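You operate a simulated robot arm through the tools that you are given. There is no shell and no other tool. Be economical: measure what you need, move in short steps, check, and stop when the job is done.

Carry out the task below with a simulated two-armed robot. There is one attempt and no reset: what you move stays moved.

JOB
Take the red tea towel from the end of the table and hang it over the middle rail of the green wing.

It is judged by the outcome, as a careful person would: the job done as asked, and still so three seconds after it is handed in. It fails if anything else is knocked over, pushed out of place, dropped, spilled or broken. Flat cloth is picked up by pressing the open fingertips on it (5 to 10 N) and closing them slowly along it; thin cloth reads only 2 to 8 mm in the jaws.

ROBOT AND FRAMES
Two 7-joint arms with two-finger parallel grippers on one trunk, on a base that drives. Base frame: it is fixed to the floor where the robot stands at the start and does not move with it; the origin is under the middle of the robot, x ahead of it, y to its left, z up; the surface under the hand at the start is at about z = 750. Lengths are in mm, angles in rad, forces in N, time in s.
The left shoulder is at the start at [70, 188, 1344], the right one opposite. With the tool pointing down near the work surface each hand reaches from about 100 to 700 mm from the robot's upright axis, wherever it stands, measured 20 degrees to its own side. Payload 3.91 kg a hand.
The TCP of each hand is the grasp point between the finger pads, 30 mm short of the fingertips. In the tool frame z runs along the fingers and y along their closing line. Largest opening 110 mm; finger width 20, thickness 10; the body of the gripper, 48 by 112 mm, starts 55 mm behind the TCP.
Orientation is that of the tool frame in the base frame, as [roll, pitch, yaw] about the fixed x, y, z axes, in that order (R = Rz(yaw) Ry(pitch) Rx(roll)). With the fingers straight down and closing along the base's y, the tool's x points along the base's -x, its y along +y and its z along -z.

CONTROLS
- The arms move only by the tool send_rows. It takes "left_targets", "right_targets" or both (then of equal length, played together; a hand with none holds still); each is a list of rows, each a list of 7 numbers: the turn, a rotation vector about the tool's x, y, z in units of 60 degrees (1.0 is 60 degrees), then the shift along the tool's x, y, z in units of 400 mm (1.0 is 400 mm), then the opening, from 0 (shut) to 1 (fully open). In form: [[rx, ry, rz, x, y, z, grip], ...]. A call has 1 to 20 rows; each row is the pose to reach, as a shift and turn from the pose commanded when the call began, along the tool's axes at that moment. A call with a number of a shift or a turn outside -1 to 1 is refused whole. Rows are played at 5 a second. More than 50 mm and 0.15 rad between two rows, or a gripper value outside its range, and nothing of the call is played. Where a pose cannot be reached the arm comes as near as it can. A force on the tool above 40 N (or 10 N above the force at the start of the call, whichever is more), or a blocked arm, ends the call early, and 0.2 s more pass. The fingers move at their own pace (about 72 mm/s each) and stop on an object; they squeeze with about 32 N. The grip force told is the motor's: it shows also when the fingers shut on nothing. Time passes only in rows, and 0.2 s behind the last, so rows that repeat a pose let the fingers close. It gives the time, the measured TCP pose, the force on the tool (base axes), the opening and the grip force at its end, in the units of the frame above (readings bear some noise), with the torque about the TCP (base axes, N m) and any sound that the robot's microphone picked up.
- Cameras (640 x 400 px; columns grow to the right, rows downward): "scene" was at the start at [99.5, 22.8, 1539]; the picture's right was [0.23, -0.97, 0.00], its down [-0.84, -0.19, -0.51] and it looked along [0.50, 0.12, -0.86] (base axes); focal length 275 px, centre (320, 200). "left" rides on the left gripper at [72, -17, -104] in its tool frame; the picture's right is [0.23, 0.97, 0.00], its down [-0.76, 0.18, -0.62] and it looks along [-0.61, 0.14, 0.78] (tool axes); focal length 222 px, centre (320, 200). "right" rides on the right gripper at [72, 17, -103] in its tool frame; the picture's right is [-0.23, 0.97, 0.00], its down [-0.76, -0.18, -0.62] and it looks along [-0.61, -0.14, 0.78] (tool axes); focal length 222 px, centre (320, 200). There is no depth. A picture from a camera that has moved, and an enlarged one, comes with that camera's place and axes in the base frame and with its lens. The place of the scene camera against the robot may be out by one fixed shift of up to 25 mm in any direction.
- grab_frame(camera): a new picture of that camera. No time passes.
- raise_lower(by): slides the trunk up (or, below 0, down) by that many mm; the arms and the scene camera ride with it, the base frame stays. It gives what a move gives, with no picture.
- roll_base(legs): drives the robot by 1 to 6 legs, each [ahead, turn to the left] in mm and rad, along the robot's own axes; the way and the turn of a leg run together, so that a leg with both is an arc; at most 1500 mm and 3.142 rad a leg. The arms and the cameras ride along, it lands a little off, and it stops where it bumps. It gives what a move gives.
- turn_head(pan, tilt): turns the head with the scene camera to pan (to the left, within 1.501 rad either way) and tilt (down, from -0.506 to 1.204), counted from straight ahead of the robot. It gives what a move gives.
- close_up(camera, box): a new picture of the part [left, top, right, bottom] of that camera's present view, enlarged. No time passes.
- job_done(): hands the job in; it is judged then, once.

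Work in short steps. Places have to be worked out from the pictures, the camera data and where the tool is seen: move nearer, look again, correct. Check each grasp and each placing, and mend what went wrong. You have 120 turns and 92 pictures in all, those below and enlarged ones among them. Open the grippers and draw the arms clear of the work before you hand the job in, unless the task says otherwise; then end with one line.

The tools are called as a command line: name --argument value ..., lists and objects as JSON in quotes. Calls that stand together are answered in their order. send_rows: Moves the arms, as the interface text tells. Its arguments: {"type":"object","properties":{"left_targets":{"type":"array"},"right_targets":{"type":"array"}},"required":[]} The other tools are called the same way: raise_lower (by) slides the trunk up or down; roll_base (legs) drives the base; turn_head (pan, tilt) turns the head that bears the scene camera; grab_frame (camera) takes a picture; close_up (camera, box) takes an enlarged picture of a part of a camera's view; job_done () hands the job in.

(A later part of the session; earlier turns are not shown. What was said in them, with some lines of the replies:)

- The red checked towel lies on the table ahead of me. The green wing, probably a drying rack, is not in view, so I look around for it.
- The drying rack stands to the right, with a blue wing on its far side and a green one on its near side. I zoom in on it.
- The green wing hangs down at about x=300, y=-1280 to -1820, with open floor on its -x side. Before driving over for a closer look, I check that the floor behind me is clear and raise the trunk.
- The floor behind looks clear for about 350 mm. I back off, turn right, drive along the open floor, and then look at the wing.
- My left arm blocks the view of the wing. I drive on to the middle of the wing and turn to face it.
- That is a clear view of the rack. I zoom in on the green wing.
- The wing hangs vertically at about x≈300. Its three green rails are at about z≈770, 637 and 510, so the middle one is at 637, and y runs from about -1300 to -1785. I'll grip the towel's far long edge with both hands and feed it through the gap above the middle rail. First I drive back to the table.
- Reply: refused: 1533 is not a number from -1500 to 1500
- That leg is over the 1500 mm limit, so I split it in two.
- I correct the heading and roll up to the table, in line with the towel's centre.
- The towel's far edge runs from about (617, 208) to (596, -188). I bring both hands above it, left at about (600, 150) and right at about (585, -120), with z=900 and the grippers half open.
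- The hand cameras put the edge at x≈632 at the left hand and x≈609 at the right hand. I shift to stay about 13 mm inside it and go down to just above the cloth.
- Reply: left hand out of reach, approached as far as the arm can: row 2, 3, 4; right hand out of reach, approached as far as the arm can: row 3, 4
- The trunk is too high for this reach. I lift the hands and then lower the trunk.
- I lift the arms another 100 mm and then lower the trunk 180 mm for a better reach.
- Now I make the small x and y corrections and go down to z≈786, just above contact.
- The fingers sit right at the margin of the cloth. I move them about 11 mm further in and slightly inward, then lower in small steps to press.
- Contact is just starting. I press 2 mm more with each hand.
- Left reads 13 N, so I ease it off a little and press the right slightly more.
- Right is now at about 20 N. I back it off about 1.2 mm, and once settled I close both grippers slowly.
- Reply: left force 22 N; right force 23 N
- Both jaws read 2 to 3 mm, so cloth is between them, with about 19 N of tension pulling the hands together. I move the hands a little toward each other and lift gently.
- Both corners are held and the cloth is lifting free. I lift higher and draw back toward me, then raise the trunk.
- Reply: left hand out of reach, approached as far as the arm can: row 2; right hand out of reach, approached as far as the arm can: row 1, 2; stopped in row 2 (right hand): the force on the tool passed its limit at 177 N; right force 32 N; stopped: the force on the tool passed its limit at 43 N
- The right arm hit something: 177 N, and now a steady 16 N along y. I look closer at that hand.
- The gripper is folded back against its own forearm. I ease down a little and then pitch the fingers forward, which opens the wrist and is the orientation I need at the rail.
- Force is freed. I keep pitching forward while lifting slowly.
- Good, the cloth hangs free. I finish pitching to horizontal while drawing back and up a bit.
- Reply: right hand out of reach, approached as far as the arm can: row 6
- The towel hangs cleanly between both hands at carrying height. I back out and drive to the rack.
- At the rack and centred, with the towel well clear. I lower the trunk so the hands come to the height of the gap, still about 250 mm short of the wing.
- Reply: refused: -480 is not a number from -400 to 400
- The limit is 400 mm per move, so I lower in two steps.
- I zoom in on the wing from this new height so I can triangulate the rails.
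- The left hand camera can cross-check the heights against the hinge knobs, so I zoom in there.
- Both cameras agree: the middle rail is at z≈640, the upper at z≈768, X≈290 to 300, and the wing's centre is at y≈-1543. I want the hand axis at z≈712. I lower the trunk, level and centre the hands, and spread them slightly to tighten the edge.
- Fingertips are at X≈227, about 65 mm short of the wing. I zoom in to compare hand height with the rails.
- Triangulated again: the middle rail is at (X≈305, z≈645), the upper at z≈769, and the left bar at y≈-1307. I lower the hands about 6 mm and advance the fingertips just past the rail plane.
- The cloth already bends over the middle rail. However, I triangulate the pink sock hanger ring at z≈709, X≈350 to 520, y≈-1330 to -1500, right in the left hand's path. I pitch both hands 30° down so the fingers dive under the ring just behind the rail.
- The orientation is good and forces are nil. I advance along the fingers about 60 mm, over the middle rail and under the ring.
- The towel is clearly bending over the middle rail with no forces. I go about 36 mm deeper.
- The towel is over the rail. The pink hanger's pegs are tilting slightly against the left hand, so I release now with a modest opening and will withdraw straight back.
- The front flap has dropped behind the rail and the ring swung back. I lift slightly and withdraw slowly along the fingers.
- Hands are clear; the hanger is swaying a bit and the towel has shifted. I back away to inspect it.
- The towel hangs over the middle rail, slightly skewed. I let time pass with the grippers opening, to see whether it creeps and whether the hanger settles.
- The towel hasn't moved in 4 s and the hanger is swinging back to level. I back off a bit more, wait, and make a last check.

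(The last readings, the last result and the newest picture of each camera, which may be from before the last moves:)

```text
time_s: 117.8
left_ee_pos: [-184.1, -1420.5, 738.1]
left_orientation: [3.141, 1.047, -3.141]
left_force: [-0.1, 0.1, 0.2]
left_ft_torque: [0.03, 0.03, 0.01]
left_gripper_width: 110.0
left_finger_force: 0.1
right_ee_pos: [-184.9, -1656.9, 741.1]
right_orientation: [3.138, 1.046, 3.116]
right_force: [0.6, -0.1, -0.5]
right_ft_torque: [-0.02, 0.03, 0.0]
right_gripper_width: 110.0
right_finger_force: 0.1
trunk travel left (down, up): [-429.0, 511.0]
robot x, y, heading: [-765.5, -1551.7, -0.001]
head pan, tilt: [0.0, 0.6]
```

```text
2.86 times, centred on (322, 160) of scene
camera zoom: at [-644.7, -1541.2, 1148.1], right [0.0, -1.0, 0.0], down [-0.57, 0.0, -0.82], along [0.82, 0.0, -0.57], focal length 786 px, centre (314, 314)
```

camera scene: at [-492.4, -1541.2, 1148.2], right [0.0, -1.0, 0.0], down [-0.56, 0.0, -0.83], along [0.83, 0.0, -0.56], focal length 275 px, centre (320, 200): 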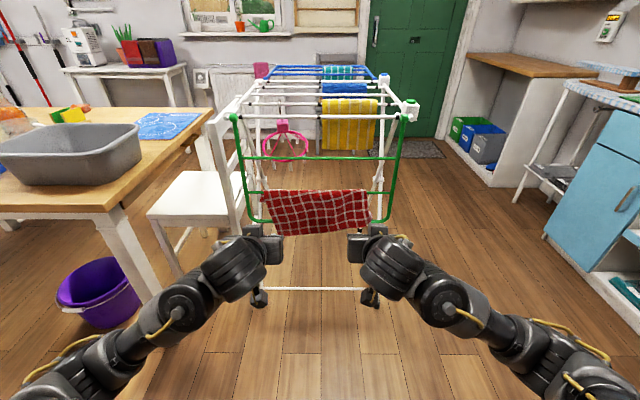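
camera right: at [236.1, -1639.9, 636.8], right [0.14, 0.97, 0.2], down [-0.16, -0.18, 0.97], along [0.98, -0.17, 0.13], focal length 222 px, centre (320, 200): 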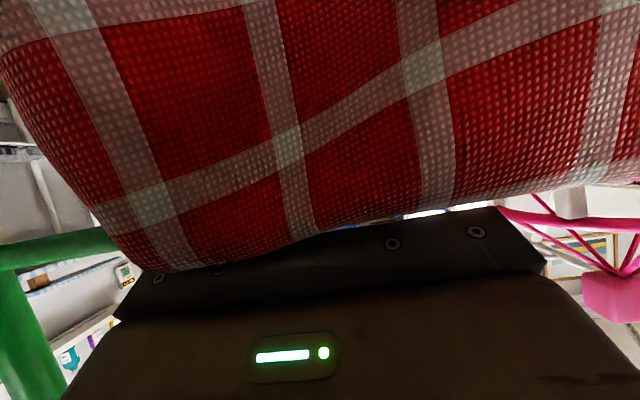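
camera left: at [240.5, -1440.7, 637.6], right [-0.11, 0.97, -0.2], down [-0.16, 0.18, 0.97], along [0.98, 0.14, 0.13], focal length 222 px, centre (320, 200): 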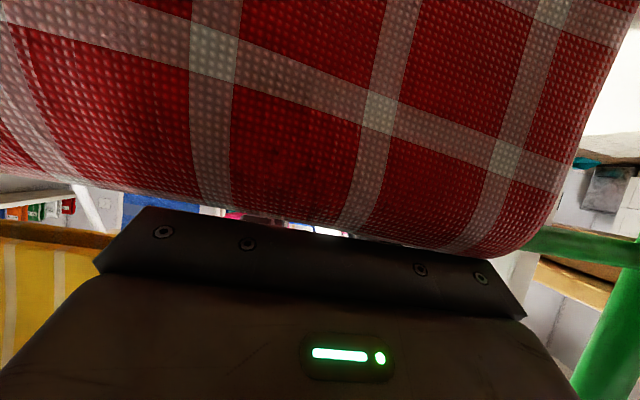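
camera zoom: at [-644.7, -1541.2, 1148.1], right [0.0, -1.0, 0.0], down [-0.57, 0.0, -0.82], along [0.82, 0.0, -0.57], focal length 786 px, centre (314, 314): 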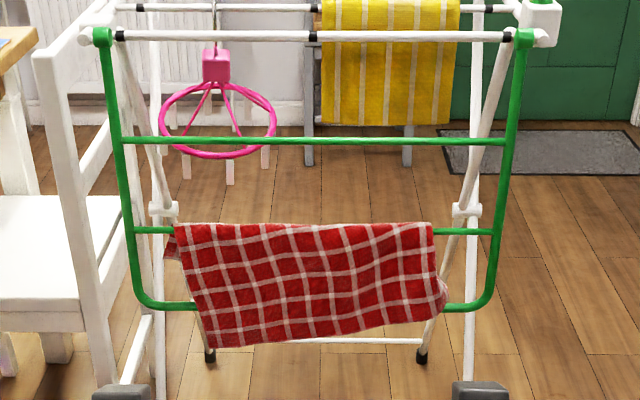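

The towel is unchanged. The hanger is still hooked on and only swaying, so I give it a few more seconds to calm down.

send_rows --left_targets '[[0, 0, 0, 0, 0, 0, 1], [0, 0, 0, 0, 0, 0, 1], [0, 0, 0, 0, 0, 0, 1], [0, 0, 0, 0, 0, 0, 1], [0, 0, 0, 0, 0, 0, 1], [0, 0, 0, 0, 0, 0, 1], [0, 0, 0, 0, 0, 0, 1], [0, 0, 0, 0, 0, 0, 1], [0, 0, 0, 0, 0, 0, 1], [0, 0, 0, 0, 0, 0, 1], [0, 0, 0, 0, 0, 0, 1], [0, 0, 0, 0, 0, 0, 1], [0, 0, 0, 0, 0, 0, 1], [0, 0, 0, 0, 0, 0, 1], [0, 0, 0, 0, 0, 0, 1], [0, 0, 0, 0, 0, 0, 1], [0, 0, 0, 0, 0, 0, 1], [0, 0, 0, 0, 0, 0, 1], [0, 0, 0, 0, 0, 0, 1], [0, 0, 0, 0, 0, 0, 1]]'

send_rows --left_targets '[[0, 0, 0, 0, 0, 0, 1], [0, 0, 0, 0, 0, 0, 1], [0, 0, 0, 0, 0, 0, 1], [0, 0, 0, 0, 0, 0, 1], [0, 0, 0, 0, 0, 0, 1], [0, 0, 0, 0, 0, 0, 1], [0, 0, 0, 0, 0, 0, 1], [0, 0, 0, 0, 0, 0, 1], [0, 0, 0, 0, 0, 0, 1], [0, 0, 0, 0, 0, 0, 1], [0, 0, 0, 0, 0, 0, 1], [0, 0, 0, 0, 0, 0, 1], [0, 0, 0, 0, 0, 0, 1], [0, 0, 0, 0, 0, 0, 1], [0, 0, 0, 0, 0, 0, 1], [0, 0, 0, 0, 0, 0, 1], [0, 0, 0, 0, 0, 0, 1], [0, 0, 0, 0, 0, 0, 1], [0, 0, 0, 0, 0, 0, 1], [0, 0, 0, 0, 0, 0, 1]]'

close_up --camera "scene" --box '[210, 90, 434, 230]'

```text
time_s: 122.0
left_ee_pos: [-183.8, -1420.6, 739.5]
left_orientation: [3.141, 1.048, -3.14]
left_force: [-1.2, 0.2, -0.5]
left_ft_torque: [0.0, 0.0, -0.03]
left_gripper_width: 110.2
left_finger_force: 0.1
right_ee_pos: [-183.7, -1657.4, 741.7]
right_orientation: [3.136, 1.045, 3.115]
right_force: [0.3, -0.2, 0.1]
right_ft_torque: [0.0, -0.03, -0.01]
right_gripper_width: 110.0
right_finger_force: 0.1
trunk travel left (down, up): [-429.0, 511.0]
robot x, y, heading: [-765.2, -1547.4, 0.004]
head pan, tilt: [0.0, 0.6]
```

```text
time_s: 126.2
left_ee_pos: [-185.0, -1420.3, 738.8]
left_orientation: [3.141, 1.047, -3.139]
left_force: [-0.2, 0.1, 0.2]
left_ft_torque: [0.02, 0.0, 0.03]
left_gripper_width: 109.9
left_finger_force: 0.0
right_ee_pos: [-184.4, -1656.6, 739.5]
right_orientation: [3.136, 1.047, 3.114]
right_force: [1.1, 1.4, 0.3]
right_ft_torque: [0.01, 0.02, 0.01]
right_gripper_width: 110.0
right_finger_force: 0.1
trunk travel left (down, up): [-429.0, 511.0]
robot x, y, heading: [-764.9, -1547.0, 0.0]
head pan, tilt: [0.0, 0.6]
```

```text
2.86 times, centred on (322, 160) of scene
camera zoom: at [-644.7, -1541.2, 1148.1], right [0.0, -1.0, 0.0], down [-0.57, 0.0, -0.82], along [0.82, 0.0, -0.57], focal length 786 px, centre (314, 314)
```

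zoom: 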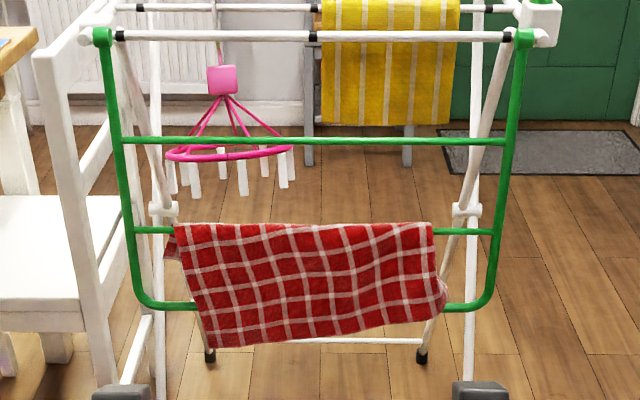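

The hanger is still swinging, so I wait longer to let it damp out.

send_rows --left_targets '[[0, 0, 0, 0, 0, 0, 1], [0, 0, 0, 0, 0, 0, 1], [0, 0, 0, 0, 0, 0, 1], [0, 0, 0, 0, 0, 0, 1], [0, 0, 0, 0, 0, 0, 1], [0, 0, 0, 0, 0, 0, 1], [0, 0, 0, 0, 0, 0, 1], [0, 0, 0, 0, 0, 0, 1], [0, 0, 0, 0, 0, 0, 1], [0, 0, 0, 0, 0, 0, 1], [0, 0, 0, 0, 0, 0, 1], [0, 0, 0, 0, 0, 0, 1], [0, 0, 0, 0, 0, 0, 1], [0, 0, 0, 0, 0, 0, 1], [0, 0, 0, 0, 0, 0, 1], [0, 0, 0, 0, 0, 0, 1], [0, 0, 0, 0, 0, 0, 1], [0, 0, 0, 0, 0, 0, 1], [0, 0, 0, 0, 0, 0, 1], [0, 0, 0, 0, 0, 0, 1]]'

send_rows --left_targets '[[0, 0, 0, 0, 0, 0, 1], [0, 0, 0, 0, 0, 0, 1], [0, 0, 0, 0, 0, 0, 1], [0, 0, 0, 0, 0, 0, 1], [0, 0, 0, 0, 0, 0, 1], [0, 0, 0, 0, 0, 0, 1], [0, 0, 0, 0, 0, 0, 1], [0, 0, 0, 0, 0, 0, 1], [0, 0, 0, 0, 0, 0, 1], [0, 0, 0, 0, 0, 0, 1], [0, 0, 0, 0, 0, 0, 1], [0, 0, 0, 0, 0, 0, 1], [0, 0, 0, 0, 0, 0, 1], [0, 0, 0, 0, 0, 0, 1], [0, 0, 0, 0, 0, 0, 1], [0, 0, 0, 0, 0, 0, 1], [0, 0, 0, 0, 0, 0, 1], [0, 0, 0, 0, 0, 0, 1], [0, 0, 0, 0, 0, 0, 1], [0, 0, 0, 0, 0, 0, 1]]'

send_rows --left_targets '[[0, 0, 0, 0, 0, 0, 1], [0, 0, 0, 0, 0, 0, 1], [0, 0, 0, 0, 0, 0, 1], [0, 0, 0, 0, 0, 0, 1], [0, 0, 0, 0, 0, 0, 1], [0, 0, 0, 0, 0, 0, 1], [0, 0, 0, 0, 0, 0, 1], [0, 0, 0, 0, 0, 0, 1], [0, 0, 0, 0, 0, 0, 1], [0, 0, 0, 0, 0, 0, 1], [0, 0, 0, 0, 0, 0, 1], [0, 0, 0, 0, 0, 0, 1], [0, 0, 0, 0, 0, 0, 1], [0, 0, 0, 0, 0, 0, 1], [0, 0, 0, 0, 0, 0, 1], [0, 0, 0, 0, 0, 0, 1], [0, 0, 0, 0, 0, 0, 1], [0, 0, 0, 0, 0, 0, 1], [0, 0, 0, 0, 0, 0, 1], [0, 0, 0, 0, 0, 0, 1]]'

send_rows --left_targets '[[0, 0, 0, 0, 0, 0, 1], [0, 0, 0, 0, 0, 0, 1], [0, 0, 0, 0, 0, 0, 1], [0, 0, 0, 0, 0, 0, 1], [0, 0, 0, 0, 0, 0, 1], [0, 0, 0, 0, 0, 0, 1], [0, 0, 0, 0, 0, 0, 1], [0, 0, 0, 0, 0, 0, 1], [0, 0, 0, 0, 0, 0, 1], [0, 0, 0, 0, 0, 0, 1], [0, 0, 0, 0, 0, 0, 1], [0, 0, 0, 0, 0, 0, 1], [0, 0, 0, 0, 0, 0, 1], [0, 0, 0, 0, 0, 0, 1], [0, 0, 0, 0, 0, 0, 1], [0, 0, 0, 0, 0, 0, 1], [0, 0, 0, 0, 0, 0, 1], [0, 0, 0, 0, 0, 0, 1], [0, 0, 0, 0, 0, 0, 1], [0, 0, 0, 0, 0, 0, 1]]'

close_up --camera "scene" --box '[210, 90, 434, 230]'

```text
time_s: 130.4
left_ee_pos: [-184.7, -1420.4, 738.7]
left_orientation: [-3.141, 1.047, -3.141]
left_force: [-0.1, 0.4, 0.0]
left_ft_torque: [0.0, 0.01, -0.04]
left_gripper_width: 109.8
left_finger_force: 0.0
right_ee_pos: [-182.1, -1657.5, 740.1]
right_orientation: [3.138, 1.045, 3.116]
right_force: [-0.1, 0.5, -0.5]
right_ft_torque: [-0.01, 0.01, -0.01]
right_gripper_width: 110.2
right_finger_force: 0.0
trunk travel left (down, up): [-429.0, 511.0]
robot x, y, heading: [-765.3, -1547.4, 0.005]
head pan, tilt: [0.0, 0.6]
```

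```text
time_s: 134.6
left_ee_pos: [-185.4, -1421.1, 740.4]
left_orientation: [3.142, 1.046, -3.14]
left_force: [-0.3, -0.2, -0.6]
left_ft_torque: [0.0, 0.0, -0.03]
left_gripper_width: 110.0
left_finger_force: 0.1
right_ee_pos: [-183.7, -1657.2, 742.1]
right_orientation: [3.138, 1.045, 3.116]
right_force: [-0.1, -0.1, 0.3]
right_ft_torque: [-0.01, 0.02, 0.02]
right_gripper_width: 110.1
right_finger_force: 0.0
trunk travel left (down, up): [-429.0, 511.0]
robot x, y, heading: [-766.2, -1550.5, 0.001]
head pan, tilt: [0.0, 0.6]
```

```text
time_s: 138.8
left_ee_pos: [-184.6, -1420.4, 738.6]
left_orientation: [3.141, 1.046, -3.137]
left_force: [-0.8, -1.3, 0.4]
left_ft_torque: [0.0, 0.03, -0.01]
left_gripper_width: 110.0
left_finger_force: 0.1
right_ee_pos: [-184.3, -1658.0, 740.5]
right_orientation: [3.136, 1.045, 3.115]
right_force: [0.2, -1.5, 0.4]
right_ft_torque: [0.01, 0.01, -0.01]
right_gripper_width: 110.0
right_finger_force: 0.0
trunk travel left (down, up): [-429.0, 511.0]
robot x, y, heading: [-765.7, -1548.3, 0.005]
head pan, tilt: [0.0, 0.6]
```

```text
time_s: 143.0
left_ee_pos: [-184.5, -1421.0, 739.1]
left_orientation: [-3.142, 1.047, -3.137]
left_force: [0.9, 0.1, -0.7]
left_ft_torque: [0.0, 0.03, 0.02]
left_gripper_width: 110.2
left_finger_force: 0.0
right_ee_pos: [-184.6, -1657.2, 742.5]
right_orientation: [3.138, 1.046, 3.116]
right_force: [0.4, 0.3, 0.1]
right_ft_torque: [-0.01, -0.01, -0.01]
right_gripper_width: 110.0
right_finger_force: 0.0
trunk travel left (down, up): [-429.0, 511.0]
robot x, y, heading: [-766.1, -1549.5, 0.004]
head pan, tilt: [0.0, 0.6]
```

```text
2.86 times, centred on (322, 160) of scene
camera zoom: at [-644.7, -1541.2, 1148.1], right [0.0, -1.0, 0.0], down [-0.57, 0.0, -0.82], along [0.82, 0.0, -0.57], focal length 786 px, centre (314, 314)
```

zoom: 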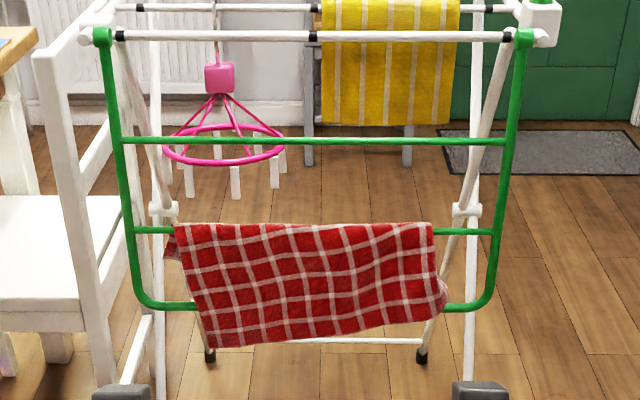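

The towel has not moved in over 30 s and the hanger has calmed to almost level, still hooked in its place. Grippers are open and clear, so I hand the job in.

job_done

```text
The job is handed in.
```

The red tea towel is hanging over the middle rail of the green wing, a little skewed but still for over 30 seconds before I handed in. My left hand brushed the pink sock hanger as I placed the towel. It stayed hooked in its place and had nearly stopped swaying. I saw nothing else disturbed.
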